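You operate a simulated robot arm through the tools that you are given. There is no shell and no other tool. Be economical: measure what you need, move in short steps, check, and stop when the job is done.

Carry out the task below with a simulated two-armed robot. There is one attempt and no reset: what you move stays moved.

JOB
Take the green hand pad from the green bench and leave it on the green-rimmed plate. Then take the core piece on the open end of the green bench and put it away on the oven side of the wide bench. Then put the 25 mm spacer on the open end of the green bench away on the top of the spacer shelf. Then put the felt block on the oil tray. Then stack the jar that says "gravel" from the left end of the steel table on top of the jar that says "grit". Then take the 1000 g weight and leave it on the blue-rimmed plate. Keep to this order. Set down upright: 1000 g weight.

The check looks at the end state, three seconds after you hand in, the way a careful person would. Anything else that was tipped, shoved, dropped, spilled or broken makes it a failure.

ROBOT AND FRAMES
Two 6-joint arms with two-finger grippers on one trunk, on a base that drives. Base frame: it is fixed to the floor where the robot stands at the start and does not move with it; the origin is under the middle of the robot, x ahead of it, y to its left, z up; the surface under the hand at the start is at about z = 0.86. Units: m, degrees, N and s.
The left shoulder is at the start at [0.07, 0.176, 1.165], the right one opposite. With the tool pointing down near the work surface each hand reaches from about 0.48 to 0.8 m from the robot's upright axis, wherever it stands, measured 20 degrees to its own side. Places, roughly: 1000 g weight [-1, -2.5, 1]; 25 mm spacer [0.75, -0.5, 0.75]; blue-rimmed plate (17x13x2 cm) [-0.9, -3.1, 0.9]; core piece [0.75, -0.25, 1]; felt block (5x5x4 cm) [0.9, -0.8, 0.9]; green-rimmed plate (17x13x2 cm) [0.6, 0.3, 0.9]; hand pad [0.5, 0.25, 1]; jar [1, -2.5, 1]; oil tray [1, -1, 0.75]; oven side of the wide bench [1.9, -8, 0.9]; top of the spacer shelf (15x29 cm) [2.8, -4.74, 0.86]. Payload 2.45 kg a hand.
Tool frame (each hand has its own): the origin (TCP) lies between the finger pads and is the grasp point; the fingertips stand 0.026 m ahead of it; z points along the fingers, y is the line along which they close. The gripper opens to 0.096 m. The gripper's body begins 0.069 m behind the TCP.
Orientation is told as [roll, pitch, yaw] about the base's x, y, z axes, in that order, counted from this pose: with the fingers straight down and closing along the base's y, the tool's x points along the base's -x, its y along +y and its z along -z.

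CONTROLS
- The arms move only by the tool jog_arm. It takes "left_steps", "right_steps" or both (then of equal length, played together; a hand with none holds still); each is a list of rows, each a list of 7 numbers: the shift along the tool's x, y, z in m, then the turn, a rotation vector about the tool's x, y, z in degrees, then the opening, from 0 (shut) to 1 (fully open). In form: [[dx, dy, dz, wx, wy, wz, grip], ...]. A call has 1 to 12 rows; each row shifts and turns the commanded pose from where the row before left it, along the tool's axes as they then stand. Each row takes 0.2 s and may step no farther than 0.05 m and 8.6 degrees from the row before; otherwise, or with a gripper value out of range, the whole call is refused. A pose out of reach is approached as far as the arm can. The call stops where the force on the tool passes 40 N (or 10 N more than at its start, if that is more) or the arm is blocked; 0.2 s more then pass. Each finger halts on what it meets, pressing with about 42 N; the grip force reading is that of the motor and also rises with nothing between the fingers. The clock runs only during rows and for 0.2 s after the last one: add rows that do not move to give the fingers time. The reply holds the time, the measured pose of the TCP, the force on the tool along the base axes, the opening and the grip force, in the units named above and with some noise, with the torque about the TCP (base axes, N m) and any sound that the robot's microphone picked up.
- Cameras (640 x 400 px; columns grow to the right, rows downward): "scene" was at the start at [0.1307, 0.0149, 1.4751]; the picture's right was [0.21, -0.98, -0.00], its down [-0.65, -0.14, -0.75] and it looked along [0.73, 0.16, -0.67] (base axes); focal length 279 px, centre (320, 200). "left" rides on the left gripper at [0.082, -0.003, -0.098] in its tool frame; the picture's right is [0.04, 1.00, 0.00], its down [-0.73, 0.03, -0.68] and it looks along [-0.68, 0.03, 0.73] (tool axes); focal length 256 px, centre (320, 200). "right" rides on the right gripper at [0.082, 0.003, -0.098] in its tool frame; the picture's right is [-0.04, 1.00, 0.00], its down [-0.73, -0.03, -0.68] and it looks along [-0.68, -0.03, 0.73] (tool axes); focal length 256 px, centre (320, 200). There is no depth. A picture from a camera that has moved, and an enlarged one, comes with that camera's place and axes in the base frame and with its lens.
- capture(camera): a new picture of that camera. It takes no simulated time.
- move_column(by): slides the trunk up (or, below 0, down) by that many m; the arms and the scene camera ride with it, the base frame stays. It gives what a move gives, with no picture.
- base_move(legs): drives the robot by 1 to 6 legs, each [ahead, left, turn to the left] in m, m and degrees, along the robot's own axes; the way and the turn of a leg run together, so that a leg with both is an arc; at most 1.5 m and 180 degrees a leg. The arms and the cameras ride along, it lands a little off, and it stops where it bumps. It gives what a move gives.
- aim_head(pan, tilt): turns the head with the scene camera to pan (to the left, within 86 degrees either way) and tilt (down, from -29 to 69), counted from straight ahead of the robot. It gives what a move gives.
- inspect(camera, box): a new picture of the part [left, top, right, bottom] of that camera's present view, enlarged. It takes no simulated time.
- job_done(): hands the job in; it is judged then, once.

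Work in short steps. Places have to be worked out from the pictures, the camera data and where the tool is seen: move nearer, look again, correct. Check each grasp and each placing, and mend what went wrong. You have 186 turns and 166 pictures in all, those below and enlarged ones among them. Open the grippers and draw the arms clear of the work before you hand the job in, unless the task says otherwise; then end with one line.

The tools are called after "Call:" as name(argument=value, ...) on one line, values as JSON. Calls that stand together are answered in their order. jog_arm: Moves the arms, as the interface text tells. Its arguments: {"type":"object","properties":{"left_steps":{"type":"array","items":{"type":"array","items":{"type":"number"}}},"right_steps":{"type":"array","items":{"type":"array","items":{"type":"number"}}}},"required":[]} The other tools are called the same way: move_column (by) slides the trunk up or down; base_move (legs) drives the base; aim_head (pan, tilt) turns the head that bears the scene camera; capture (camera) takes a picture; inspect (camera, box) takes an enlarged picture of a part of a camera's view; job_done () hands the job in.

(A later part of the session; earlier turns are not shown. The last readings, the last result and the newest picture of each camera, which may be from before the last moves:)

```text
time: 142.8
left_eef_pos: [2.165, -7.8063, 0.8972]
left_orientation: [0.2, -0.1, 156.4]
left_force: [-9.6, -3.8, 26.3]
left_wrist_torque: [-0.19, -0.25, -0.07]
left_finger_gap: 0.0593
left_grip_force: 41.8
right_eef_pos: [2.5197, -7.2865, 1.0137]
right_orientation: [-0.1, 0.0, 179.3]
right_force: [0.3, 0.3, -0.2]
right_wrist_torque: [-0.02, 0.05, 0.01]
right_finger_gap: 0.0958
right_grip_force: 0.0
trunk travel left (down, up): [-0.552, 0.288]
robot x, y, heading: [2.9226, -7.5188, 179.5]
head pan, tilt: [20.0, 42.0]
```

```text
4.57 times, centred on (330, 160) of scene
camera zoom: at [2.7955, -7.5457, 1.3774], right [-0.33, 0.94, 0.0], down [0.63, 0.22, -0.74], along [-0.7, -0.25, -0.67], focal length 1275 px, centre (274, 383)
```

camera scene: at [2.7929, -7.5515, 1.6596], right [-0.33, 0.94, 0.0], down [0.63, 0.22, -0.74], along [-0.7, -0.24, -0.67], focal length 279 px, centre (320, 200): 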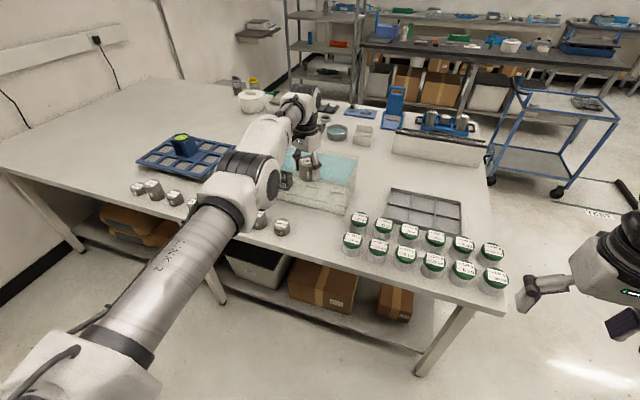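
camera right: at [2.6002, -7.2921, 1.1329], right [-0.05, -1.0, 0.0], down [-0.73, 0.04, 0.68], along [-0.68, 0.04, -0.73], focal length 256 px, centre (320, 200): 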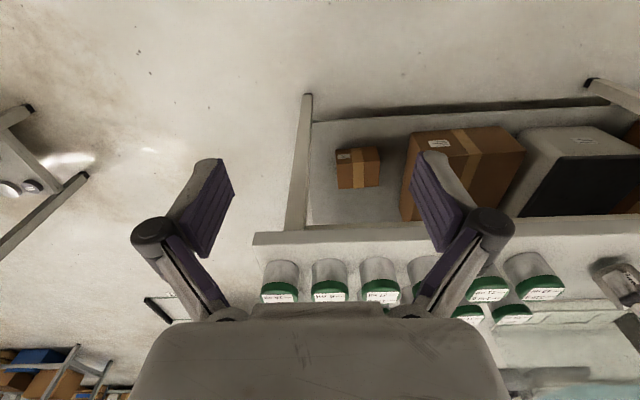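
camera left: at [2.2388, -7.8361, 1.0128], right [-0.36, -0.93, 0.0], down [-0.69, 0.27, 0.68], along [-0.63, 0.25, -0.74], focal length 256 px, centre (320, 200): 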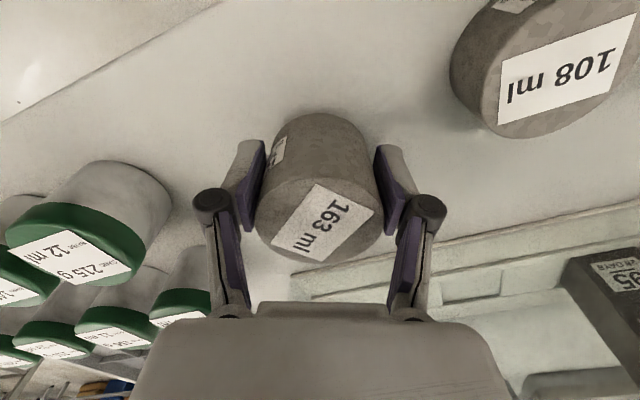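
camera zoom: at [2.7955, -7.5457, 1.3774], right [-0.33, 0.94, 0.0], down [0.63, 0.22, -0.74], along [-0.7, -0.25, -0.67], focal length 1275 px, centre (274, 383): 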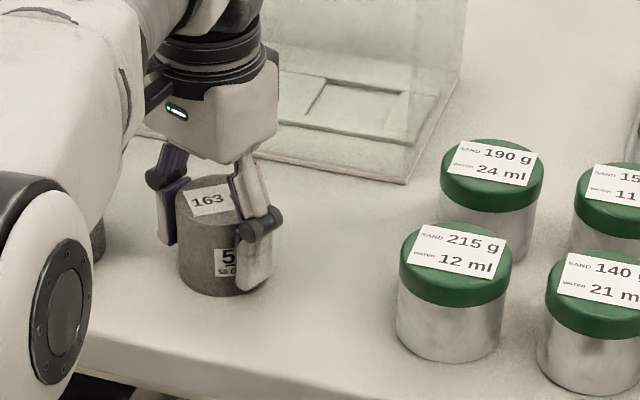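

In contact with the bench. I relieve 3 mm, open partly and lift with the column.

Call:
move_column(by=0.003)

Call:
jog_arm(left_steps=[[0, 0, 0, 0, 0, 0, 0.8], [0, 0, 0, 0, 0, 0, 0.8], [0, 0, 0, 0, 0, 0, 0.8]])

Call:
move_column(by=0.28)

Call:
capture(camera="left")

```text
time: 143.4
left_eef_pos: [2.165, -7.8056, 0.897]
left_orientation: [0.0, 0.0, 156.3]
left_force: [-10.9, -3.3, 20.9]
left_wrist_torque: [0.0, 1.18, 0.22]
left_finger_gap: 0.0593
left_grip_force: 41.7
right_eef_pos: [2.5211, -7.2868, 1.0149]
right_orientation: [-0.1, -0.1, 179.2]
right_force: [-0.5, -0.2, -0.4]
right_wrist_torque: [0.04, 0.02, 0.01]
right_finger_gap: 0.0959
right_grip_force: 0.0
trunk travel left (down, up): [-0.555, 0.285]
robot x, y, heading: [2.9242, -7.5177, 179.5]
head pan, tilt: [20.0, 42.0]
```

```text
time: 144.2
left_eef_pos: [2.163, -7.8067, 0.894]
left_orientation: [-0.2, 0.2, 156.2]
left_force: [-0.4, -0.3, -0.4]
left_wrist_torque: [0.02, -0.03, -0.04]
left_finger_gap: 0.0763
left_grip_force: 0.0
right_eef_pos: [2.5186, -7.2872, 1.0159]
right_orientation: [-0.1, 0.0, 179.3]
right_force: [-0.3, 0.0, -0.5]
right_wrist_torque: [0.01, 0.02, 0.0]
right_finger_gap: 0.0961
right_grip_force: 0.0
trunk travel left (down, up): [-0.555, 0.285]
robot x, y, heading: [2.9253, -7.5152, 179.3]
head pan, tilt: [20.0, 42.0]
```

```text
time: 147.0
left_eef_pos: [2.1632, -7.8051, 1.1759]
left_orientation: [-0.1, 0.4, 156.2]
left_force: [0.2, -0.4, 0.1]
left_wrist_torque: [-0.01, 0.04, -0.01]
left_finger_gap: 0.0769
left_grip_force: 0.1
right_eef_pos: [2.519, -7.2864, 1.2951]
right_orientation: [-0.1, -0.1, 179.2]
right_force: [-0.1, 0.5, 0.6]
right_wrist_torque: [0.0, 0.02, -0.01]
right_finger_gap: 0.0959
right_grip_force: 0.1
trunk travel left (down, up): [-0.835, 0.005]
robot x, y, heading: [2.922, -7.5162, 179.2]
head pan, tilt: [20.0, 42.0]
```

```text
105 pictures are left
camera left: at [2.239, -7.8359, 1.273], right [-0.36, -0.93, 0.0], down [-0.69, 0.27, 0.68], along [-0.63, 0.25, -0.74], focal length 256 px, centre (320, 200)
```

left: 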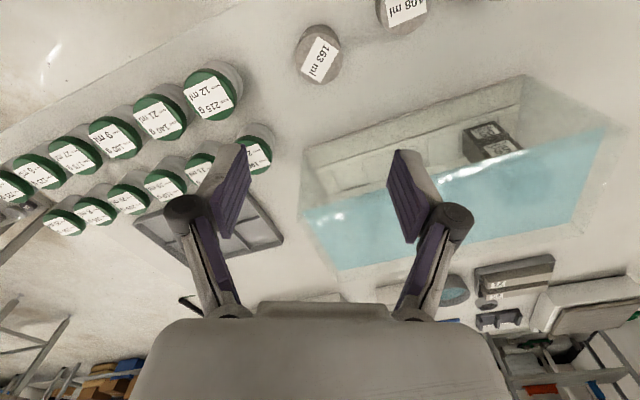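

The core stands at the end of the row. While the left arm is free, I test retracting it out of the stretched pose.

Call:
jog_arm(left_steps=[[0, 0, 0.04, 0, 0, 0, 1], [0, 0, 0.04, 0, 0, 0, 1], [0.03, 0, 0, 0, 0, 0, 1], [0.03, 0, 0, 0, 0, 0, 1], [0, 0.03, 0, 0, 0, 0, 1], [0.03, 0, 0, 0, 0, 0, 1], [0, 0, 0, 0, 0, 0, 1]])

```text
time: 148.6
left_eef_pos: [2.2346, -7.8684, 1.0966]
left_orientation: [0.0, 0.3, 156.4]
left_force: [0.6, 0.5, 0.2]
left_wrist_torque: [0.0, 0.0, 0.01]
left_finger_gap: 0.0961
left_grip_force: 0.1
right_eef_pos: [2.5207, -7.2863, 1.2954]
right_orientation: [-0.1, -0.1, 179.2]
right_force: [0.1, -0.3, 0.4]
right_wrist_torque: [-0.01, 0.02, 0.05]
right_finger_gap: 0.096
right_grip_force: 0.1
trunk travel left (down, up): [-0.835, 0.005]
robot x, y, heading: [2.9225, -7.5147, 179.3]
head pan, tilt: [20.0, 42.0]
```

Retraction works once the hand is well below shoulder height. I bring the arm to a comfortable tucked pose.

Call:
jog_arm(left_steps=[[0.0086, -0.044, 0, 0, 0, 0, 1], [0.0086, -0.044, 0, 0, 0, 0, 1], [0.0086, -0.044, 0, 0, 0, 0, 1], [0.0086, -0.044, 0, 0, 0, 0, 1], [0.0086, -0.044, 0, 0, 0, 0, 1], [0, 0, 0, 0, 0, -7.7, 1], [0, 0, 0, 0, 0, -7.7, 1], [0, 0, 0, 0, 0, -7.7, 1], [0, 0, 0, 0, 0, 0, 1]])

Call:
aim_head(pan=25, tilt=40)

Call:
capture(camera="scene")

```text
time: 150.6
left_eef_pos: [2.3624, -7.6868, 1.0963]
left_orientation: [0.0, 0.3, 179.5]
left_force: [0.2, 0.5, -0.7]
left_wrist_torque: [0.03, 0.0, -0.02]
left_finger_gap: 0.096
left_grip_force: 0.0
right_eef_pos: [2.5179, -7.2874, 1.2955]
right_orientation: [-0.1, 0.1, 179.2]
right_force: [0.7, -0.5, 0.8]
right_wrist_torque: [-0.02, -0.01, 0.0]
right_finger_gap: 0.0961
right_grip_force: 0.0
trunk travel left (down, up): [-0.835, 0.005]
robot x, y, heading: [2.9231, -7.5224, 179.3]
head pan, tilt: [20.0, 42.0]
```

```text
time: 151.2
left_eef_pos: [2.3615, -7.6861, 1.0965]
left_orientation: [0.0, 0.2, 179.4]
left_force: [0.0, -0.7, -1.6]
left_wrist_torque: [0.0, -0.01, 0.01]
left_finger_gap: 0.0959
left_grip_force: 0.0
right_eef_pos: [2.5197, -7.2877, 1.2956]
right_orientation: [-0.1, 0.0, 179.3]
right_force: [0.4, 0.0, 0.3]
right_wrist_torque: [-0.02, 0.0, -0.02]
right_finger_gap: 0.096
right_grip_force: 0.1
trunk travel left (down, up): [-0.835, 0.005]
robot x, y, heading: [2.9222, -7.5171, 179.1]
head pan, tilt: [25.0, 40.0]
```

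```text
104 pictures are left
camera scene: at [2.794, -7.5543, 1.6625], right [-0.41, 0.91, 0.0], down [0.59, 0.26, -0.77], along [-0.7, -0.31, -0.64], focal length 279 px, centre (320, 200)
```

scene: 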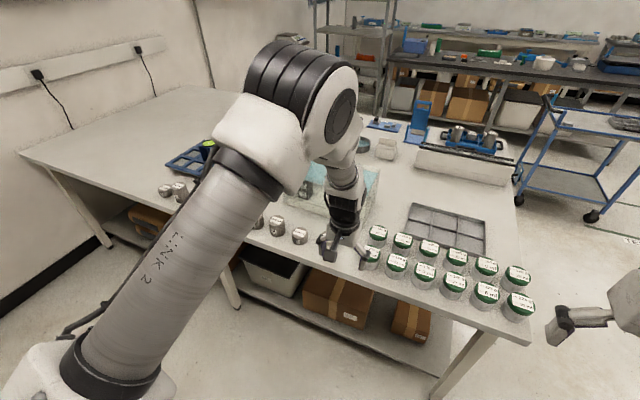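

Both arms are tucked. On the way back I drive past the spacer shelf at about (2.8,-4.74) to see where the spacer goes.

Call:
base_move(legs=[[-0.05, -1.05, 0], [0, 0, -89]])

Call:
aim_head(pan=0, tilt=20)

Call:
capture(camera="scene")

```text
time: 160.5
left_eef_pos: [2.8013, -5.8935, 1.0965]
left_orientation: [-0.1, 0.3, 91.0]
left_force: [1.0, 0.5, -0.4]
left_wrist_torque: [-0.02, 0.0, -0.03]
left_finger_gap: 0.096
left_grip_force: 0.1
right_eef_pos: [3.2027, -6.0372, 1.2955]
right_orientation: [-0.1, 0.1, 90.9]
right_force: [-0.4, 0.0, -0.1]
right_wrist_torque: [0.01, -0.01, 0.0]
right_finger_gap: 0.0961
right_grip_force: 0.1
trunk travel left (down, up): [-0.835, 0.005]
robot x, y, heading: [2.9834, -6.4529, 91.1]
head pan, tilt: [25.0, 40.0]
```

```text
time: 161.4
left_eef_pos: [2.7998, -5.8938, 1.0949]
left_orientation: [0.0, 0.2, 91.0]
left_force: [-0.5, 0.1, 0.4]
left_wrist_torque: [0.02, 0.0, 0.0]
left_finger_gap: 0.0958
left_grip_force: 0.0
right_eef_pos: [3.2035, -6.0383, 1.2953]
right_orientation: [-0.2, 0.0, 90.9]
right_force: [-0.2, 0.0, -0.2]
right_wrist_torque: [0.0, 0.02, -0.01]
right_finger_gap: 0.0957
right_grip_force: 0.0
trunk travel left (down, up): [-0.835, 0.005]
robot x, y, heading: [2.9844, -6.4513, 90.9]
head pan, tilt: [0.0, 20.0]
```

```text
103 pictures are left
camera scene: at [2.9811, -6.3083, 1.6939], right [1.0, 0.02, 0.0], down [0.01, -0.34, -0.94], along [-0.01, 0.94, -0.34], focal length 279 px, centre (320, 200)
```

scene: 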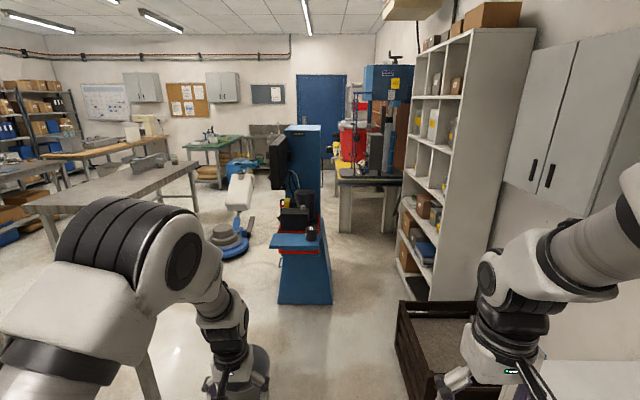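

The blue machine ahead has a small shelf with black discs — likely the spacer shelf. I zoom.

Call:
inspect(camera="scene", box=[250, 120, 360, 310])

```text
2.11 times, centred on (305, 215) of scene
camera zoom: at [2.9811, -6.3083, 1.6939], right [1.0, 0.02, 0.0], down [0.01, -0.34, -0.94], along [-0.01, 0.94, -0.34], focal length 587 px, centre (352, 168)
```

zoom: 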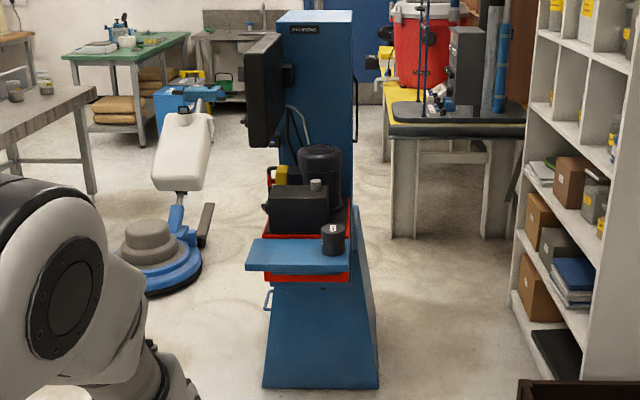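

The spacer shelf is the blue plate in front of the machine, around x 2.65–2.94, y≈-4.76, with a tall spacer at its right end and the left part free. I now drive back up the corridor toward the green bench's open end.

Call:
base_move(legs=[[0, 1.5, -0.5], [0, 0.45, 0], [1.2, 0.5, 0], [0.6, 0.65, 0], [1.5, 0, 0], [1.45, 0, 0]])

Call:
aim_head(pan=-50, tilt=22)

Call:
capture(camera="scene")

```text
time: 195.1
left_eef_pos: [-0.2363, -1.1954, 1.0964]
left_orientation: [0.0, 0.3, 90.3]
left_force: [-0.4, -0.1, -1.0]
left_wrist_torque: [-0.03, -0.02, 0.0]
left_finger_gap: 0.096
left_grip_force: 0.1
right_eef_pos: [0.1642, -1.3464, 1.2956]
right_orientation: [-0.1, 0.0, 90.2]
right_force: [0.6, -0.5, 0.1]
right_wrist_torque: [-0.03, 0.02, -0.01]
right_finger_gap: 0.0964
right_grip_force: 0.0
trunk travel left (down, up): [-0.835, 0.005]
robot x, y, heading: [-0.0587, -1.7552, 90.1]
head pan, tilt: [0.0, 20.0]
```

```text
time: 196.3
left_eef_pos: [-0.2355, -1.1958, 1.0955]
left_orientation: [-0.1, 0.3, 90.3]
left_force: [-1.0, 0.6, -0.8]
left_wrist_torque: [0.03, -0.05, 0.0]
left_finger_gap: 0.0959
left_grip_force: 0.0
right_eef_pos: [0.1662, -1.3456, 1.2945]
right_orientation: [-0.1, 0.1, 90.3]
right_force: [-0.2, -1.0, 0.0]
right_wrist_torque: [-0.02, 0.02, 0.0]
right_finger_gap: 0.096
right_grip_force: 0.1
trunk travel left (down, up): [-0.835, 0.005]
robot x, y, heading: [-0.062, -1.7531, 90.1]
head pan, tilt: [-50.0, 22.0]
```

```text
101 pictures are left
camera scene: at [0.0111, -1.6463, 1.6908], right [0.65, -0.76, 0.0], down [-0.29, -0.24, -0.93], along [0.71, 0.6, -0.37], focal length 279 px, centre (320, 200)
```

scene: 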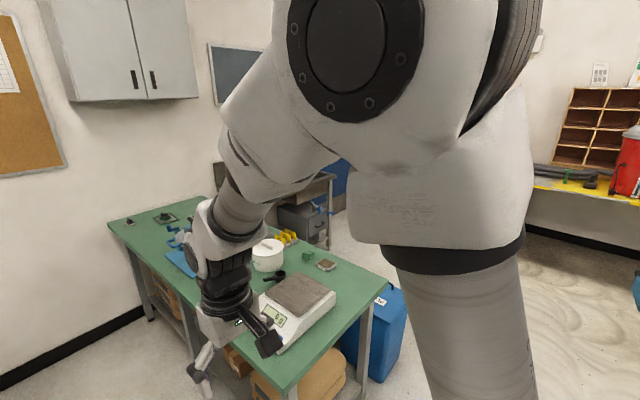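

A blue container stands behind the bench's far right corner. I turn to face +x to see the aisle there properly.

Call:
base_move(legs=[[0, 0, -90], [0.15, 0.12, 0]])

Call:
aim_head(pan=10, tilt=30)

Call:
capture(camera="scene")

```text
time: 201.6
left_eef_pos: [0.6386, -1.4389, 1.0972]
left_orientation: [0.1, 0.1, 1.9]
left_force: [-0.2, 0.5, 0.2]
left_wrist_torque: [0.0, -0.02, -0.02]
left_finger_gap: 0.0961
left_grip_force: 0.1
right_eef_pos: [0.5012, -1.8436, 1.296]
right_orientation: [0.0, -0.1, 1.8]
right_force: [-1.0, 0.5, 0.5]
right_wrist_torque: [0.02, -0.02, 0.02]
right_finger_gap: 0.0961
right_grip_force: 0.1
trunk travel left (down, up): [-0.835, 0.005]
robot x, y, heading: [0.0904, -1.6306, 1.7]
head pan, tilt: [-50.0, 22.0]
```

```text
time: 202.9
left_eef_pos: [0.6408, -1.4362, 1.0977]
left_orientation: [-0.1, 0.3, 1.9]
left_force: [-1.0, 0.3, 0.5]
left_wrist_torque: [0.0, -0.01, -0.05]
left_finger_gap: 0.0956
left_grip_force: 0.1
right_eef_pos: [0.5047, -1.8416, 1.2941]
right_orientation: [-0.2, -0.1, 1.9]
right_force: [-0.1, -0.5, -0.9]
right_wrist_torque: [0.0, -0.03, 0.02]
right_finger_gap: 0.0963
right_grip_force: 0.0
trunk travel left (down, up): [-0.835, 0.005]
robot x, y, heading: [0.0875, -1.6311, 1.8]
head pan, tilt: [10.0, 30.0]
```

```text
100 pictures are left
camera scene: at [0.2261, -1.6131, 1.678], right [0.21, -0.98, 0.0], down [-0.49, -0.1, -0.87], along [0.85, 0.18, -0.5], focal length 279 px, centre (320, 200)
```

scene: 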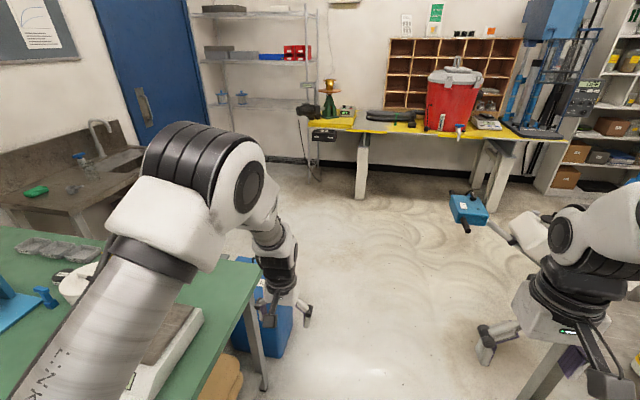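

The aisle behind the bench is free. I drive round to its back side and look at the bench from there.

Call:
base_move(legs=[[1.5, -0.03, 0], [0.3, 0, 0], [0, 0, 178], [0, -0.8, 0]])

Call:
aim_head(pan=-15, tilt=35)

Call:
capture(camera="scene")

```text
refused: leg 1 is longer than a leg can be; nothing moved
```

```text
time: 203.8
left_eef_pos: [0.6414, -1.4367, 1.0965]
left_orientation: [0.0, 0.2, 1.9]
left_force: [0.0, 0.1, 0.7]
left_wrist_torque: [-0.01, 0.02, 0.02]
left_finger_gap: 0.0962
left_grip_force: 0.0
right_eef_pos: [0.5053, -1.8415, 1.2951]
right_orientation: [-0.2, 0.0, 2.0]
right_force: [-0.6, 0.4, 0.0]
right_wrist_torque: [-0.02, 0.0, 0.04]
right_finger_gap: 0.0963
right_grip_force: 0.0
trunk travel left (down, up): [-0.835, 0.005]
robot x, y, heading: [0.0879, -1.6298, 2.1]
head pan, tilt: [-15.0, 35.0]
```

```text
99 pictures are left
camera scene: at [0.2239, -1.6511, 1.6701], right [-0.23, -0.97, 0.0], down [-0.56, 0.13, -0.82], along [0.8, -0.18, -0.57], focal length 279 px, centre (320, 200)
```

scene: 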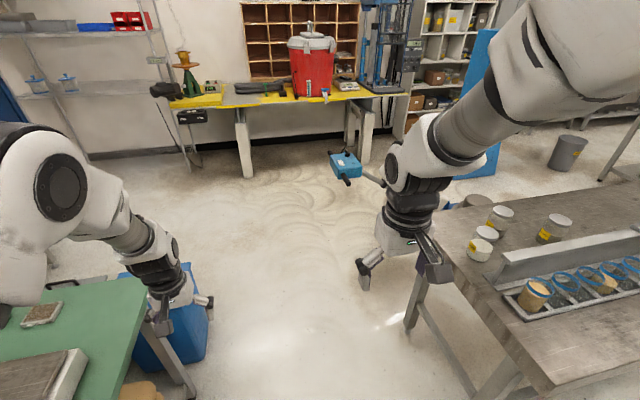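

A leg slightly exceeded 1.5 m; I resend with shorter legs.

Call:
base_move(legs=[[1.2, -0.03, -2], [0.55, 0, 0], [0, 0, 179], [0, -0.8, 0]])

Call:
capture(camera="scene")

```text
time: 224.0
left_eef_pos: [1.3015, -1.0431, 1.0958]
left_orientation: [0.0, 0.2, -179.8]
left_force: [-0.8, 0.3, 0.4]
left_wrist_torque: [0.0, -0.05, 0.02]
left_finger_gap: 0.0956
left_grip_force: 0.1
right_eef_pos: [1.4502, -0.6437, 1.2948]
right_orientation: [-0.2, 0.0, -179.9]
right_force: [-0.5, 0.0, 0.2]
right_wrist_torque: [0.03, 0.0, 0.04]
right_finger_gap: 0.0959
right_grip_force: 0.1
trunk travel left (down, up): [-0.835, 0.005]
robot x, y, heading: [1.8575, -0.8678, -179.7]
head pan, tilt: [-15.0, 35.0]
```

```text
98 pictures are left
camera scene: at [1.7225, -0.8474, 1.6701], right [0.26, 0.97, 0.0], down [0.55, -0.15, -0.82], along [-0.79, 0.21, -0.57], focal length 279 px, centre (320, 200)
```

scene: 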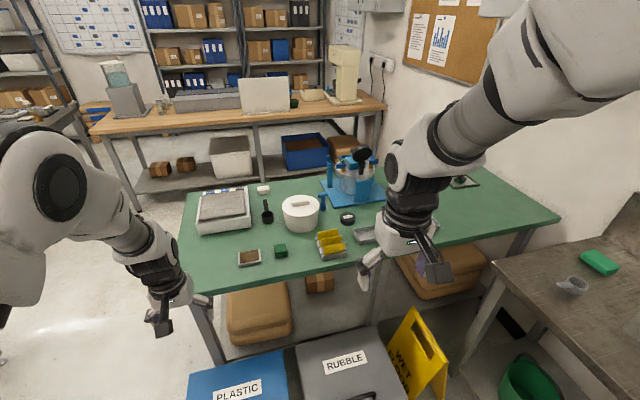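

Bins block the bench's back side, so the spacer is better taken from the front, with the right arm and the base turned left about 30° to pass clear of the gauge. I drive back round.

Call:
base_move(legs=[[0, 0.75, 0], [1.3, 0, 0], [0.9, 0, 0], [0, -0.95, 0], [0, 0, -150]])

Call:
jog_arm(left_steps=[[0.0225, 0.04, 0, 0, 0, 0, 1], [0.0225, 0.04, 0, 0, 0, 0, 1], [0.0225, 0.04, 0, 0, 0, 0, 1], [0.0225, 0.04, 0, 0, 0, 0, 1], [0.0225, 0.04, 0, 0, 0, 0, 1], [0.0225, 0.04, 0, 0, 0, 0, 1], [0.0225, 0.04, 0, 0, 0, 0, 1], [0.0225, 0.04, 0, 0, 0, 0, 1]])

Call:
aim_head(pan=-15, tilt=35)

Call:
capture(camera="scene")

```text
time: 245.3
left_eef_pos: [-0.9212, -0.5022, 1.0969]
left_orientation: [-0.2, -0.5, 146.0]
left_force: [-18.0, -2.4, -7.9]
left_wrist_torque: [-0.23, -0.11, 0.59]
left_finger_gap: 0.0832
left_grip_force: 0.0
right_eef_pos: [-0.5674, -0.2584, 1.2938]
right_orientation: [-0.4, 0.2, 145.7]
right_force: [0.5, 0.4, 0.7]
right_wrist_torque: [0.01, -0.04, 0.0]
right_finger_gap: 0.096
right_grip_force: 0.1
trunk travel left (down, up): [-0.835, 0.005]
robot x, y, heading: [-0.3524, -0.6771, 145.6]
head pan, tilt: [-15.0, 35.0]
stopped in leg 5: the force on the tool passed its limit at 71 N (the readings are from after the stop); the commanded pose is now the measured one
```

```text
time: 247.1
left_eef_pos: [-0.9488, -0.8697, 1.095]
left_orientation: [-0.1, -0.6, 145.8]
left_force: [-0.4, -0.8, -0.4]
left_wrist_torque: [0.06, -0.05, -0.02]
left_finger_gap: 0.0959
left_grip_force: 0.0
left hand out of reach, approached as far as the arm can: row 8
right_eef_pos: [-0.5616, -0.2648, 1.297]
right_orientation: [-0.5, -0.2, 145.6]
right_force: [-0.4, -0.2, -0.1]
right_wrist_torque: [0.06, 0.01, -0.01]
right_finger_gap: 0.0961
right_grip_force: 0.1
trunk travel left (down, up): [-0.835, 0.005]
robot x, y, heading: [-0.3511, -0.6736, 145.5]
head pan, tilt: [-15.0, 35.0]
```

```text
time: 247.7
left_eef_pos: [-0.9487, -0.868, 1.0947]
left_orientation: [0.0, -0.5, 145.9]
left_force: [-0.5, 0.2, 0.0]
left_wrist_torque: [0.02, 0.0, 0.01]
left_finger_gap: 0.096
left_grip_force: 0.1
right_eef_pos: [-0.5622, -0.2591, 1.2955]
right_orientation: [-0.3, -0.1, 145.6]
right_force: [0.4, -0.6, 0.6]
right_wrist_torque: [0.05, 0.01, 0.0]
right_finger_gap: 0.0958
right_grip_force: 0.1
trunk travel left (down, up): [-0.835, 0.005]
robot x, y, heading: [-0.3518, -0.6763, 145.5]
head pan, tilt: [-15.0, 35.0]
```

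```text
97 pictures are left
camera scene: at [-0.4524, -0.5841, 1.6703], right [0.76, 0.65, 0.0], down [0.37, -0.43, -0.82], along [-0.53, 0.62, -0.57], focal length 279 px, centre (320, 200)
```

scene: 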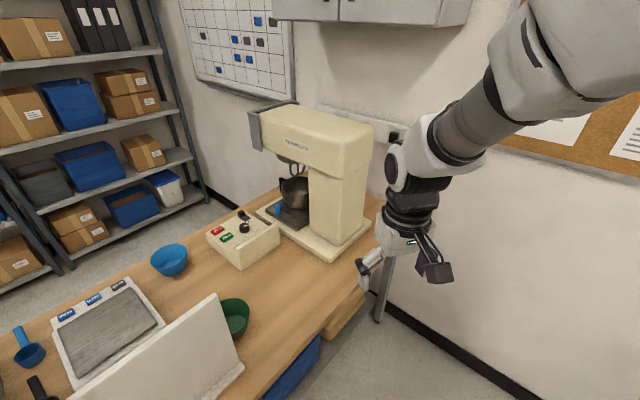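

The left hand struck something on the wooden table behind while turning. I look there to see what happened.

Call:
aim_head(pan=30, tilt=45)

Call:
capture(camera="scene")

Call:
capture(camera="left")

```text
time: 248.8
left_eef_pos: [-0.9491, -0.8654, 1.0951]
left_orientation: [0.1, -0.4, 145.9]
left_force: [0.1, -0.4, -0.4]
left_wrist_torque: [0.0, 0.0, 0.0]
left_finger_gap: 0.0957
left_grip_force: 0.1
right_eef_pos: [-0.562, -0.2579, 1.2946]
right_orientation: [-0.1, 0.0, 145.5]
right_force: [-0.2, 0.0, -0.5]
right_wrist_torque: [0.0, 0.01, -0.03]
right_finger_gap: 0.0962
right_grip_force: 0.0
trunk travel left (down, up): [-0.835, 0.005]
robot x, y, heading: [-0.3484, -0.672, 145.6]
head pan, tilt: [30.0, 45.0]
```

```text
96 pictures are left
camera scene: at [-0.4761, -0.6417, 1.6554], right [0.08, 1.0, 0.0], down [0.7, -0.05, -0.71], along [-0.71, 0.05, -0.71], focal length 279 px, centre (320, 200)
```

scene: 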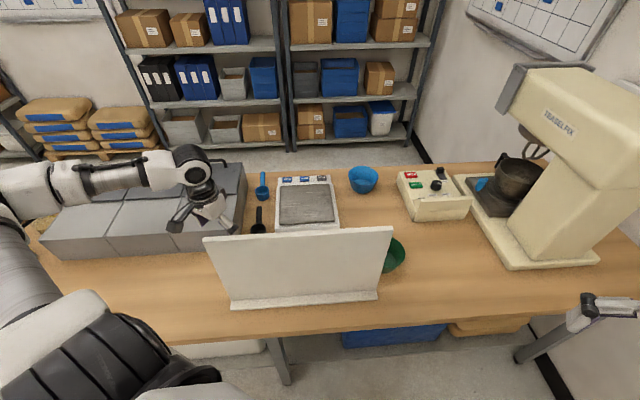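

```text
95 pictures are left
camera left: at [-0.878, -0.9084, 1.1927], right [-0.53, -0.85, 0.0], down [-0.62, 0.39, 0.68], along [-0.58, 0.36, -0.73], focal length 256 px, centre (320, 200)
```

left: 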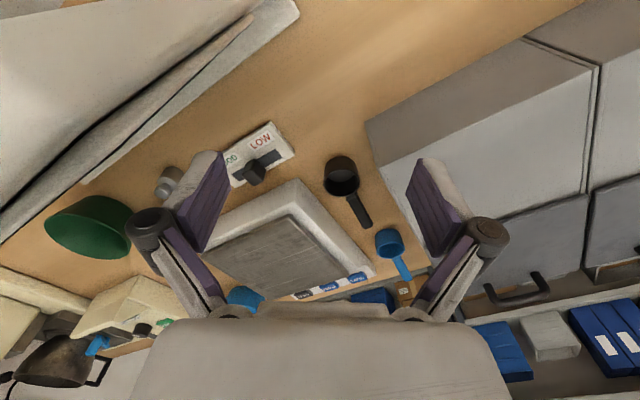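

The hand had gone behind the white panel on the wooden table. Comparing the panel's far end with the first pictures (both about (-0.85,-0.86)) and its slope with the table edge, it seems not to have moved. I draw the hand out past the panel's end: first toward -y, then away in +x.

Call:
base_move(legs=[[-0.141, 0.206, 0], [-0.28, -0.19, 0]])

Call:
capture(camera="scene")

```text
time: 252.5
left_eef_pos: [-0.609, -1.1191, 1.0944]
left_orientation: [-0.1, -0.4, 146.0]
left_force: [-0.4, 0.2, 0.7]
left_wrist_torque: [0.01, 0.0, 0.0]
left_finger_gap: 0.096
left_grip_force: 0.0
right_eef_pos: [-0.2252, -0.5128, 1.2945]
right_orientation: [-0.2, 0.0, 145.7]
right_force: [0.1, -0.1, 0.4]
right_wrist_torque: [0.0, -0.03, -0.04]
right_finger_gap: 0.0959
right_grip_force: 0.0
trunk travel left (down, up): [-0.835, 0.005]
robot x, y, heading: [-0.0119, -0.9272, 145.8]
head pan, tilt: [30.0, 45.0]
```

```text
94 pictures are left
camera scene: at [-0.1394, -0.8951, 1.6551], right [0.07, 1.0, 0.0], down [0.71, -0.05, -0.71], along [-0.7, 0.05, -0.71], focal length 279 px, centre (320, 200)
```

scene: 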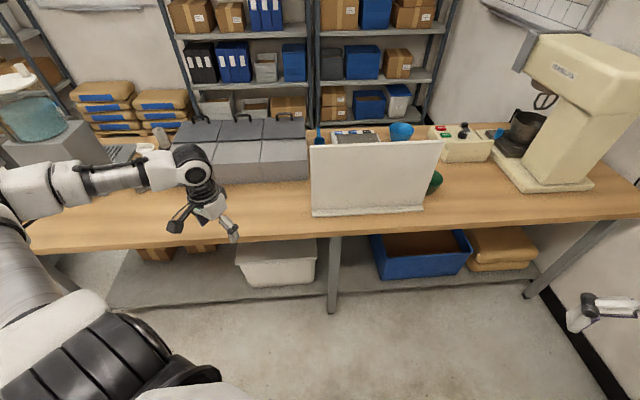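

The panel is parallel to the table edge and in place. Now I turn clockwise to heading 30° and shift into position in front of the spacer.

Call:
base_move(legs=[[0, 0, -115.8], [0.2, 0.25, 0]])

Call:
aim_head(pan=-15, tilt=40)

Call:
capture(camera="scene")

Call:
capture(camera="right")

```text
time: 259.4
left_eef_pos: [0.1119, 0.0106, 1.0958]
left_orientation: [0.1, -0.5, 30.9]
left_force: [0.2, -0.7, -0.2]
left_wrist_torque: [0.04, 0.01, -0.03]
left_finger_gap: 0.0959
left_grip_force: 0.0
right_eef_pos: [0.499, -0.5972, 1.2954]
right_orientation: [0.0, -0.1, 30.7]
right_force: [0.2, -0.5, 0.1]
right_wrist_torque: [0.01, -0.01, -0.01]
right_finger_gap: 0.0958
right_grip_force: 0.0
trunk travel left (down, up): [-0.835, 0.005]
robot x, y, heading: [0.034, -0.6136, 30.9]
head pan, tilt: [30.0, 45.0]
```

```text
time: 260.5
left_eef_pos: [0.1117, 0.0118, 1.0939]
left_orientation: [0.0, -0.5, 30.9]
left_force: [-0.5, 0.4, 0.2]
left_wrist_torque: [0.01, -0.01, 0.03]
left_finger_gap: 0.0961
left_grip_force: 0.1
right_eef_pos: [0.499, -0.5964, 1.2949]
right_orientation: [0.0, 0.0, 30.7]
right_force: [-0.8, 0.2, -0.6]
right_wrist_torque: [0.03, -0.02, -0.04]
right_finger_gap: 0.096
right_grip_force: 0.1
trunk travel left (down, up): [-0.835, 0.005]
robot x, y, heading: [0.0364, -0.6047, 30.4]
head pan, tilt: [-15.0, 40.0]
```

```text
93 pictures are left
camera scene: at [0.1571, -0.5639, 1.6626], right [0.27, -0.96, 0.0], down [-0.62, -0.17, -0.77], along [0.74, 0.21, -0.64], focal length 279 px, centre (320, 200)
```

scene: 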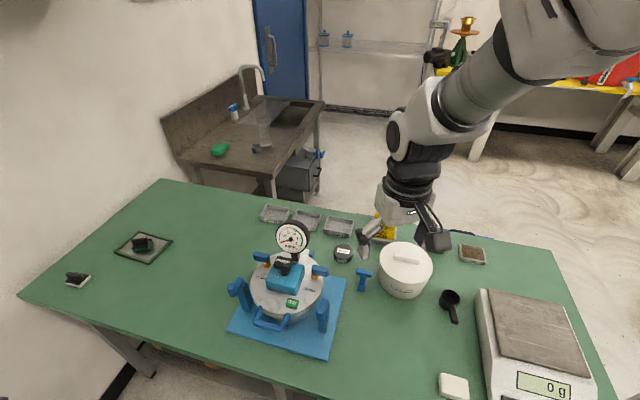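

```text
92 pictures are left
camera right: at [0.4275, -0.6345, 1.393], right [-0.48, 0.88, 0.0], down [0.64, 0.35, 0.68], along [0.6, 0.32, -0.73], focal length 256 px, centre (320, 200)
```

right: 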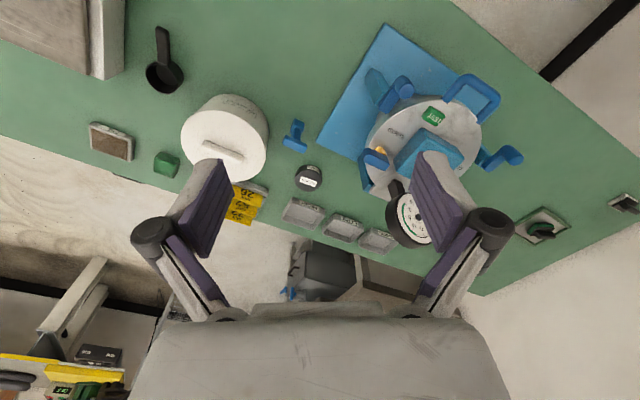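

The spacer is near (0.796,-0.466). I extend the right hand over it, descending to z≈1.08, passing well clear of gauge and pot.

Call:
jog_arm(right_steps=[[-0.0403, -0.005, 0.0268, 0, 0, 0, 1], [-0.0403, -0.005, 0.0268, 0, 0, 0, 1], [-0.0403, -0.005, 0.0268, 0, 0, 0, 1], [-0.0403, -0.005, 0.0268, 0, 0, 0, 1], [-0.0403, -0.005, 0.0268, 0, 0, 0, 1], [-0.0403, -0.005, 0.0268, 0, 0, 0, 1], [-0.0403, -0.005, 0.0268, 0, 0, 0, 1], [-0.0403, -0.005, 0.0268, 0, 0, 0, 1], [0, 0, 0, 0, 0, 0, 1]])

Call:
capture(camera="right")

```text
time: 262.5
left_eef_pos: [0.1103, 0.0119, 1.0952]
left_orientation: [0.0, -0.5, 30.9]
left_force: [0.1, 0.1, -0.2]
left_wrist_torque: [0.02, -0.02, 0.03]
left_finger_gap: 0.096
left_grip_force: 0.1
right_eef_pos: [0.7938, -0.4669, 1.0783]
right_orientation: [-0.1, 0.0, 30.6]
right_force: [-0.9, 0.2, -0.3]
right_wrist_torque: [0.02, -0.04, 0.04]
right_finger_gap: 0.0961
right_grip_force: 0.1
trunk travel left (down, up): [-0.835, 0.005]
robot x, y, heading: [0.0315, -0.6077, 30.6]
head pan, tilt: [-15.0, 40.0]
```

```text
91 pictures are left
camera right: at [0.7218, -0.5054, 1.1768], right [-0.47, 0.88, 0.0], down [0.65, 0.35, 0.68], along [0.6, 0.32, -0.73], focal length 256 px, centre (320, 200)
```

right: 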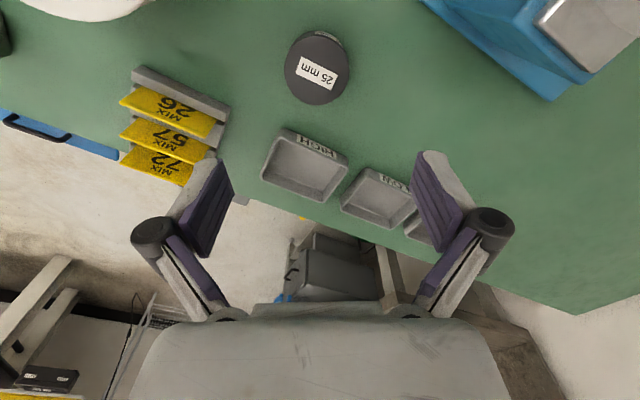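

Well aligned. I descend and check once more close up.

Call:
jog_arm(right_steps=[[0, 0, 0.045, 0, 0, 0, 1], [0, 0, 0.045, 0, 0, 0, 1], [0, 0, 0.04, 0, 0, 0, 1], [0, 0, 0, 0, 0, 0, 1]])

Call:
capture(camera="right")

```text
time: 263.5
left_eef_pos: [0.1117, 0.0122, 1.0954]
left_orientation: [-0.1, -0.4, 30.9]
left_force: [0.5, -0.2, 0.5]
left_wrist_torque: [0.0, 0.0, 0.04]
left_finger_gap: 0.0959
left_grip_force: 0.1
right_eef_pos: [0.7956, -0.467, 0.9507]
right_orientation: [-0.1, 0.0, 30.7]
right_force: [0.5, 0.5, 0.1]
right_wrist_torque: [-0.03, 0.01, 0.01]
right_finger_gap: 0.0959
right_grip_force: 0.0
trunk travel left (down, up): [-0.835, 0.005]
robot x, y, heading: [0.0334, -0.6094, 30.7]
head pan, tilt: [-15.0, 40.0]
```

```text
90 pictures are left
camera right: at [0.7232, -0.5062, 1.0481], right [-0.48, 0.88, 0.0], down [0.65, 0.35, 0.68], along [0.6, 0.32, -0.73], focal length 256 px, centre (320, 200)
```

right: 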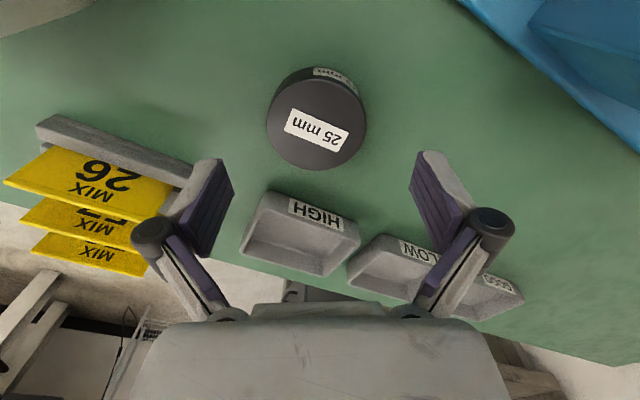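

I correct a few millimetres, descend and close.

Call:
jog_arm(right_steps=[[0.005, -0.002, 0.03, 0, 0, 0, 1], [0, 0, 0.02, 0, 0, 0, 1], [0, 0, 0.006, 0, 0, 0, 1], [0, 0, 0, 0, 0, 0, 1], [0, 0, 0, 0, 0, 0, 0], [0, 0, 0, 0, 0, 0, 0], [0, 0, 0, 0, 0, 0, 0], [0, 0, 0, 0, 0, 0, 0]])

Call:
capture(camera="right")

```text
time: 265.3
left_eef_pos: [0.1123, 0.0116, 1.0942]
left_orientation: [0.0, -0.4, 30.9]
left_force: [-0.6, 0.2, 0.2]
left_wrist_torque: [-0.01, -0.03, 0.01]
left_finger_gap: 0.0957
left_grip_force: 0.0
right_eef_pos: [0.7862, -0.4754, 0.8991]
right_orientation: [-0.1, -0.1, 30.7]
right_force: [6.1, -1.3, 8.2]
right_wrist_torque: [0.14, 0.01, -0.04]
right_finger_gap: 0.0686
right_grip_force: 41.6
right hand out of reach, approached as far as the arm can: row 2
trunk travel left (down, up): [-0.835, 0.005]
robot x, y, heading: [0.0333, -0.6114, 30.6]
head pan, tilt: [-15.0, 40.0]
```

```text
89 pictures are left
camera right: at [0.7134, -0.5143, 0.9964], right [-0.47, 0.88, 0.0], down [0.64, 0.35, 0.68], along [0.6, 0.32, -0.73], focal length 256 px, centre (320, 200)
```

right: 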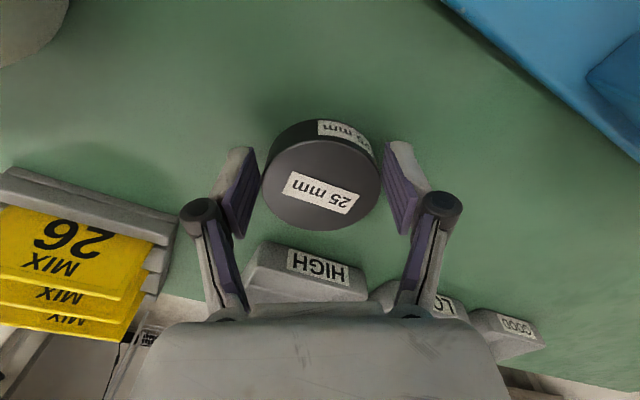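

Gripped but only on the top half because the arm ran out of downward reach. I reopen, lower the column 7 mm and regrip deeper.

Call:
jog_arm(right_steps=[[0, 0, 0, 0, 0, 0, 1], [0, 0, 0, 0, 0, 0, 1]])

Call:
move_column(by=-0.008)

Call:
jog_arm(right_steps=[[0, 0, 0, 0, 0, 0, 0], [0, 0, 0, 0, 0, 0, 0], [0, 0, 0, 0, 0, 0, 0], [0, 0, 0, 0, 0, 0, 0]])

Call:
capture(camera="right")

```text
time: 265.9
left_eef_pos: [0.113, 0.012, 1.0948]
left_orientation: [-0.1, -0.3, 31.0]
left_force: [-0.2, 0.2, 1.2]
left_wrist_torque: [-0.05, 0.03, 0.02]
left_finger_gap: 0.096
left_grip_force: 0.0
right_eef_pos: [0.7849, -0.4752, 0.898]
right_orientation: [-0.1, -0.1, 30.7]
right_force: [-0.8, -0.4, -0.3]
right_wrist_torque: [0.01, 0.01, 0.02]
right_finger_gap: 0.0961
right_grip_force: 0.2
trunk travel left (down, up): [-0.835, 0.005]
robot x, y, heading: [0.0332, -0.6105, 30.4]
head pan, tilt: [-15.0, 40.0]
```

```text
time: 266.5
left_eef_pos: [0.1137, 0.011, 1.086]
left_orientation: [0.0, -0.4, 30.9]
left_force: [-0.4, -0.4, -0.3]
left_wrist_torque: [-0.03, 0.01, 0.02]
left_finger_gap: 0.0959
left_grip_force: 0.0
right_eef_pos: [0.7843, -0.4754, 0.8895]
right_orientation: [-0.1, -0.1, 30.7]
right_force: [0.2, 0.4, 0.1]
right_wrist_torque: [-0.03, 0.01, -0.01]
right_finger_gap: 0.0961
right_grip_force: 0.1
trunk travel left (down, up): [-0.827, 0.013]
robot x, y, heading: [0.033, -0.6107, 30.4]
head pan, tilt: [-15.0, 40.0]
```

```text
time: 267.5
left_eef_pos: [0.1107, 0.0121, 1.0881]
left_orientation: [0.0, -0.5, 30.9]
left_force: [0.1, -0.6, 0.6]
left_wrist_torque: [-0.01, -0.02, -0.01]
left_finger_gap: 0.0959
left_grip_force: 0.1
right_eef_pos: [0.7851, -0.4756, 0.8914]
right_orientation: [0.0, -0.1, 30.7]
right_force: [3.4, -1.0, 8.4]
right_wrist_torque: [-0.09, 0.19, 0.0]
right_finger_gap: 0.0684
right_grip_force: 42.1
trunk travel left (down, up): [-0.827, 0.013]
robot x, y, heading: [0.0356, -0.6116, 30.8]
head pan, tilt: [-15.0, 40.0]
```

```text
88 pictures are left
camera right: at [0.7131, -0.5145, 0.9884], right [-0.47, 0.88, 0.0], down [0.64, 0.35, 0.68], along [0.6, 0.32, -0.73], focal length 256 px, centre (320, 200)
```

right: 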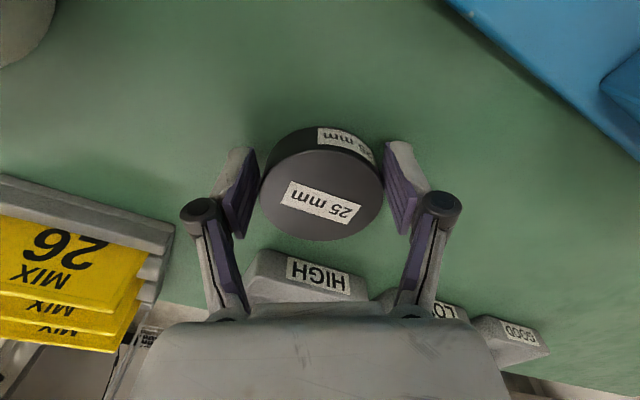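

Good grip. I lift and retract along the same path.

Call:
jog_arm(right_steps=[[0, 0, -0.04, 0, 0, 0, 0], [0, 0, -0.045, 0, 0, 0, 0], [0, 0, -0.045, 0, 0, 0, 0], [0, 0, -0.045, 0, 0, 0, 0], [0.04, 0.004, -0.02, 0, 0, 0, 0], [0.04, 0.004, -0.02, 0, 0, 0, 0], [0.04, 0.004, -0.02, 0, 0, 0, 0], [0.04, 0.004, -0.02, 0, 0, 0, 0], [0.04, 0.004, 0, 0, 0, 0, 0], [0.04, 0.004, 0, 0, 0, 0, 0]])

Call:
capture(camera="right")

```text
time: 269.7
left_eef_pos: [0.1119, 0.0108, 1.0868]
left_orientation: [0.0, -0.5, 30.9]
left_force: [-0.4, -0.1, 0.3]
left_wrist_torque: [-0.03, -0.02, -0.04]
left_finger_gap: 0.0959
left_grip_force: 0.0
right_eef_pos: [0.5659, -0.5761, 1.1462]
right_orientation: [-0.1, -0.1, 30.6]
right_force: [-0.7, 0.4, -7.8]
right_wrist_torque: [-0.08, 0.09, 0.02]
right_finger_gap: 0.0679
right_grip_force: 42.2
trunk travel left (down, up): [-0.827, 0.013]
robot x, y, heading: [0.0319, -0.6077, 30.7]
head pan, tilt: [-15.0, 40.0]
```

```text
87 pictures are left
camera right: at [0.494, -0.615, 1.2443], right [-0.47, 0.88, 0.0], down [0.64, 0.35, 0.68], along [0.6, 0.32, -0.73], focal length 256 px, centre (320, 200)
```

right: 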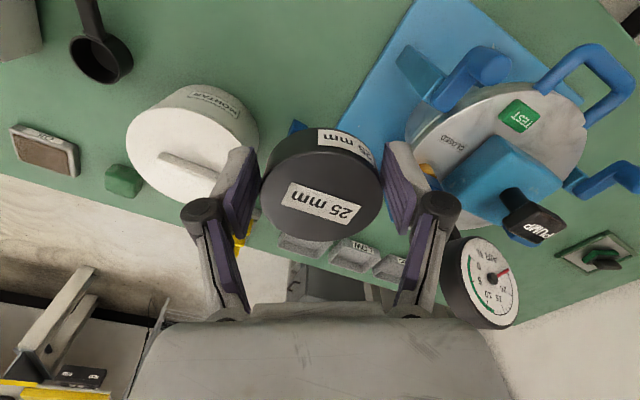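

Held (≈0.8 kg). I back out, turn to face down the corridor and tuck the left hand.

Call:
base_move(legs=[[-0.25, 0.15, 0], [0, 0, -120.7]])

Call:
jog_arm(left_steps=[[-0.018, -0.04, 0, 0, 0, 0, 1], [-0.018, -0.04, 0, 0, 0, 0, 1], [-0.018, -0.04, 0, 0, 0, 0, 1], [-0.018, -0.04, 0, 0, 0, 0, 1], [-0.018, -0.04, 0, 0, 0, 0, 1], [-0.018, -0.04, 0, 0, 0, 0, 1], [-0.018, -0.04, 0, 0, 0, 0, 1], [-0.018, -0.02, 0, 0, 0, 0, 1]])

```text
time: 276.9
left_eef_pos: [0.2151, -1.0223, 1.0861]
left_orientation: [0.0, -0.5, -93.0]
left_force: [0.2, -0.1, 0.2]
left_wrist_torque: [0.0, 0.0, 0.02]
left_finger_gap: 0.096
left_grip_force: 0.1
right_eef_pos: [-0.5269, -1.0695, 1.1444]
right_orientation: [-0.1, 0.0, -93.3]
right_force: [0.1, 0.0, -8.3]
right_wrist_torque: [0.14, -0.03, 0.0]
right_finger_gap: 0.0676
right_grip_force: 42.6
trunk travel left (down, up): [-0.827, 0.013]
robot x, y, heading: [-0.2577, -0.6125, -93.3]
head pan, tilt: [-15.0, 40.0]
```

```text
time: 278.6
left_eef_pos: [-0.092, -1.1508, 1.0861]
left_orientation: [0.0, -0.4, -93.0]
left_force: [-0.7, -1.0, 0.0]
left_wrist_torque: [0.0, -0.02, -0.02]
left_finger_gap: 0.096
left_grip_force: 0.0
right_eef_pos: [-0.528, -1.0725, 1.1455]
right_orientation: [0.0, 0.1, -93.3]
right_force: [-0.7, 0.3, -7.3]
right_wrist_torque: [0.14, -0.05, 0.04]
right_finger_gap: 0.0676
right_grip_force: 42.2
trunk travel left (down, up): [-0.827, 0.013]
robot x, y, heading: [-0.2567, -0.6074, -93.2]
head pan, tilt: [-15.0, 40.0]
```

Now the known route: corridor, then round to the aisle.

Call:
base_move(legs=[[0.3, 0.16, 3.2], [1.48, 0, 0], [1.48, 0, 0], [0.84, 0, 0], [0.6, 0.63, 0], [0.85, 0.5, 0]])

Call:
base_move(legs=[[0, 0, 90], [0, -0.35, 0], [1.45, 0, 0], [0.5, 0, 0], [0, 0, 90]])

Call:
aim_head(pan=10, tilt=25)

Call:
capture(camera="scene")

```text
time: 307.8
left_eef_pos: [1.4687, -6.64, 1.0879]
left_orientation: [0.0, -0.4, -87.3]
left_force: [-0.3, 0.3, 0.5]
left_wrist_torque: [-0.03, 0.0, 0.01]
left_finger_gap: 0.0959
left_grip_force: 0.1
right_eef_pos: [1.0279, -6.6048, 1.1464]
right_orientation: [0.0, 0.0, -87.4]
right_force: [-0.4, 0.3, -7.8]
right_wrist_torque: [0.15, 0.04, 0.03]
right_finger_gap: 0.0668
right_grip_force: 41.8
trunk travel left (down, up): [-0.827, 0.013]
robot x, y, heading: [1.2491, -6.1166, -87.4]
head pan, tilt: [-15.0, 40.0]
```

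```text
time: 327.0
left_eef_pos: [3.0227, -5.8835, 1.0872]
left_orientation: [0.0, -0.3, 90.2]
left_force: [-0.3, 0.1, 0.0]
left_wrist_torque: [-0.03, 0.0, -0.01]
left_finger_gap: 0.0961
left_grip_force: 0.0
right_eef_pos: [3.4629, -5.9378, 1.1463]
right_orientation: [-0.1, 0.0, 90.0]
right_force: [0.1, -0.2, -0.8]
right_wrist_torque: [-0.03, 0.01, -0.03]
right_finger_gap: 0.0
right_grip_force: 28.5
trunk travel left (down, up): [-0.827, 0.013]
robot x, y, heading: [3.2214, -6.4112, 90.0]
head pan, tilt: [-15.0, 40.0]
```

```text
time: 327.9
left_eef_pos: [3.0231, -5.8838, 1.0879]
left_orientation: [0.0, -0.4, 90.1]
left_force: [0.5, 0.3, 0.9]
left_wrist_torque: [0.03, 0.0, 0.01]
left_finger_gap: 0.0963
left_grip_force: 0.1
right_eef_pos: [3.4631, -5.9373, 1.1448]
right_orientation: [0.0, 0.1, 89.9]
right_force: [0.1, -0.3, 1.1]
right_wrist_torque: [-0.01, -0.01, 0.04]
right_finger_gap: 0.0
right_grip_force: 29.0
trunk travel left (down, up): [-0.827, 0.013]
robot x, y, heading: [3.2194, -6.4135, 90.0]
head pan, tilt: [10.0, 25.0]
```

```text
86 pictures are left
camera scene: at [3.2021, -6.2749, 1.6778], right [0.99, 0.17, 0.0], down [0.07, -0.42, -0.91], along [-0.16, 0.89, -0.42], focal length 279 px, centre (320, 200)
```

scene: 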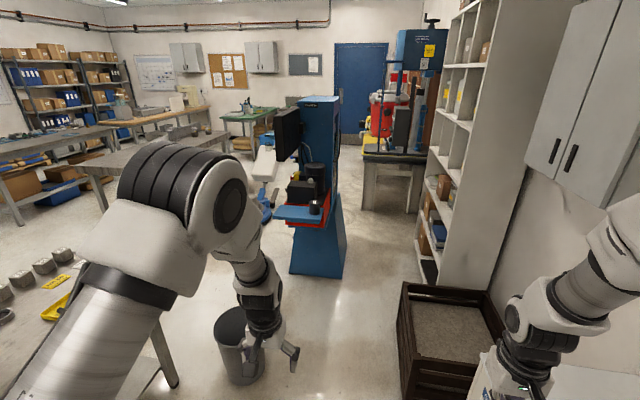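

The spacer is gone from the right hand — it slipped out during the drive. I must find it; I turn to look back along the route.

Call:
base_move(legs=[[0, 0, 90]])

Call:
aim_head(pan=0, tilt=35)

Call:
capture(camera="scene")

Call:
capture(camera="right")

```text
time: 332.2
left_eef_pos: [2.6948, -6.6218, 1.087]
left_orientation: [0.0, -0.4, -178.7]
left_force: [0.2, -0.7, 1.0]
left_wrist_torque: [0.0, -0.02, 0.0]
left_finger_gap: 0.0959
left_grip_force: 0.1
right_eef_pos: [2.7382, -6.1794, 1.1455]
right_orientation: [-0.1, 0.0, -178.8]
right_force: [-0.1, -0.3, 0.5]
right_wrist_torque: [-0.02, 0.0, -0.06]
right_finger_gap: 0.0
right_grip_force: 28.6
trunk travel left (down, up): [-0.827, 0.013]
robot x, y, heading: [3.2161, -6.4162, -178.9]
head pan, tilt: [10.0, 25.0]
```

```text
time: 332.9
left_eef_pos: [2.6933, -6.6214, 1.0869]
left_orientation: [0.0, -0.5, -178.7]
left_force: [-0.1, 0.2, 0.8]
left_wrist_torque: [-0.01, 0.0, -0.01]
left_finger_gap: 0.0961
left_grip_force: 0.0
right_eef_pos: [2.7388, -6.1807, 1.1455]
right_orientation: [-0.1, 0.0, -179.0]
right_force: [0.2, -1.3, -0.2]
right_wrist_torque: [-0.02, -0.02, 0.03]
right_finger_gap: 0.0
right_grip_force: 28.3
trunk travel left (down, up): [-0.827, 0.013]
robot x, y, heading: [3.2204, -6.414, -179.2]
head pan, tilt: [0.0, 35.0]
```

```text
85 pictures are left
camera scene: at [3.0795, -6.4187, 1.6622], right [-0.02, 1.0, 0.0], down [0.57, 0.01, -0.82], along [-0.82, -0.02, -0.57], focal length 279 px, centre (320, 200)
```

scene: 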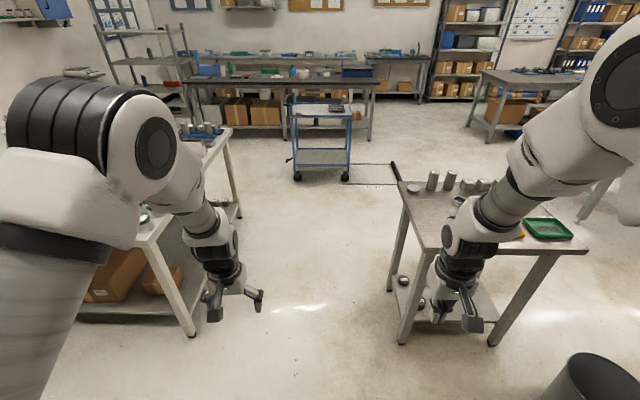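

```text
84 pictures are left
camera right: at [2.8212, -6.1822, 1.2439], right [-0.02, -1.0, 0.0], down [-0.73, 0.01, 0.68], along [-0.68, 0.02, -0.73], focal length 256 px, centre (320, 200)
```

right: 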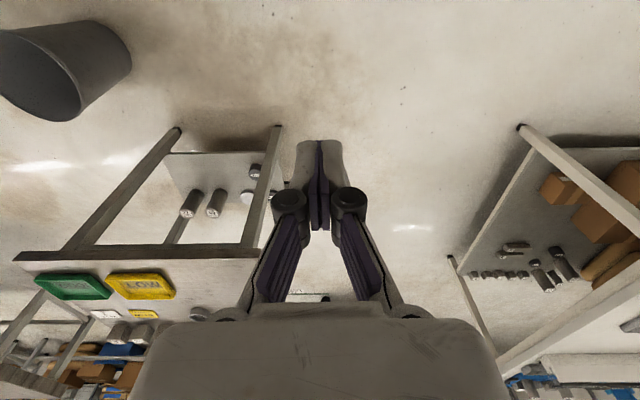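

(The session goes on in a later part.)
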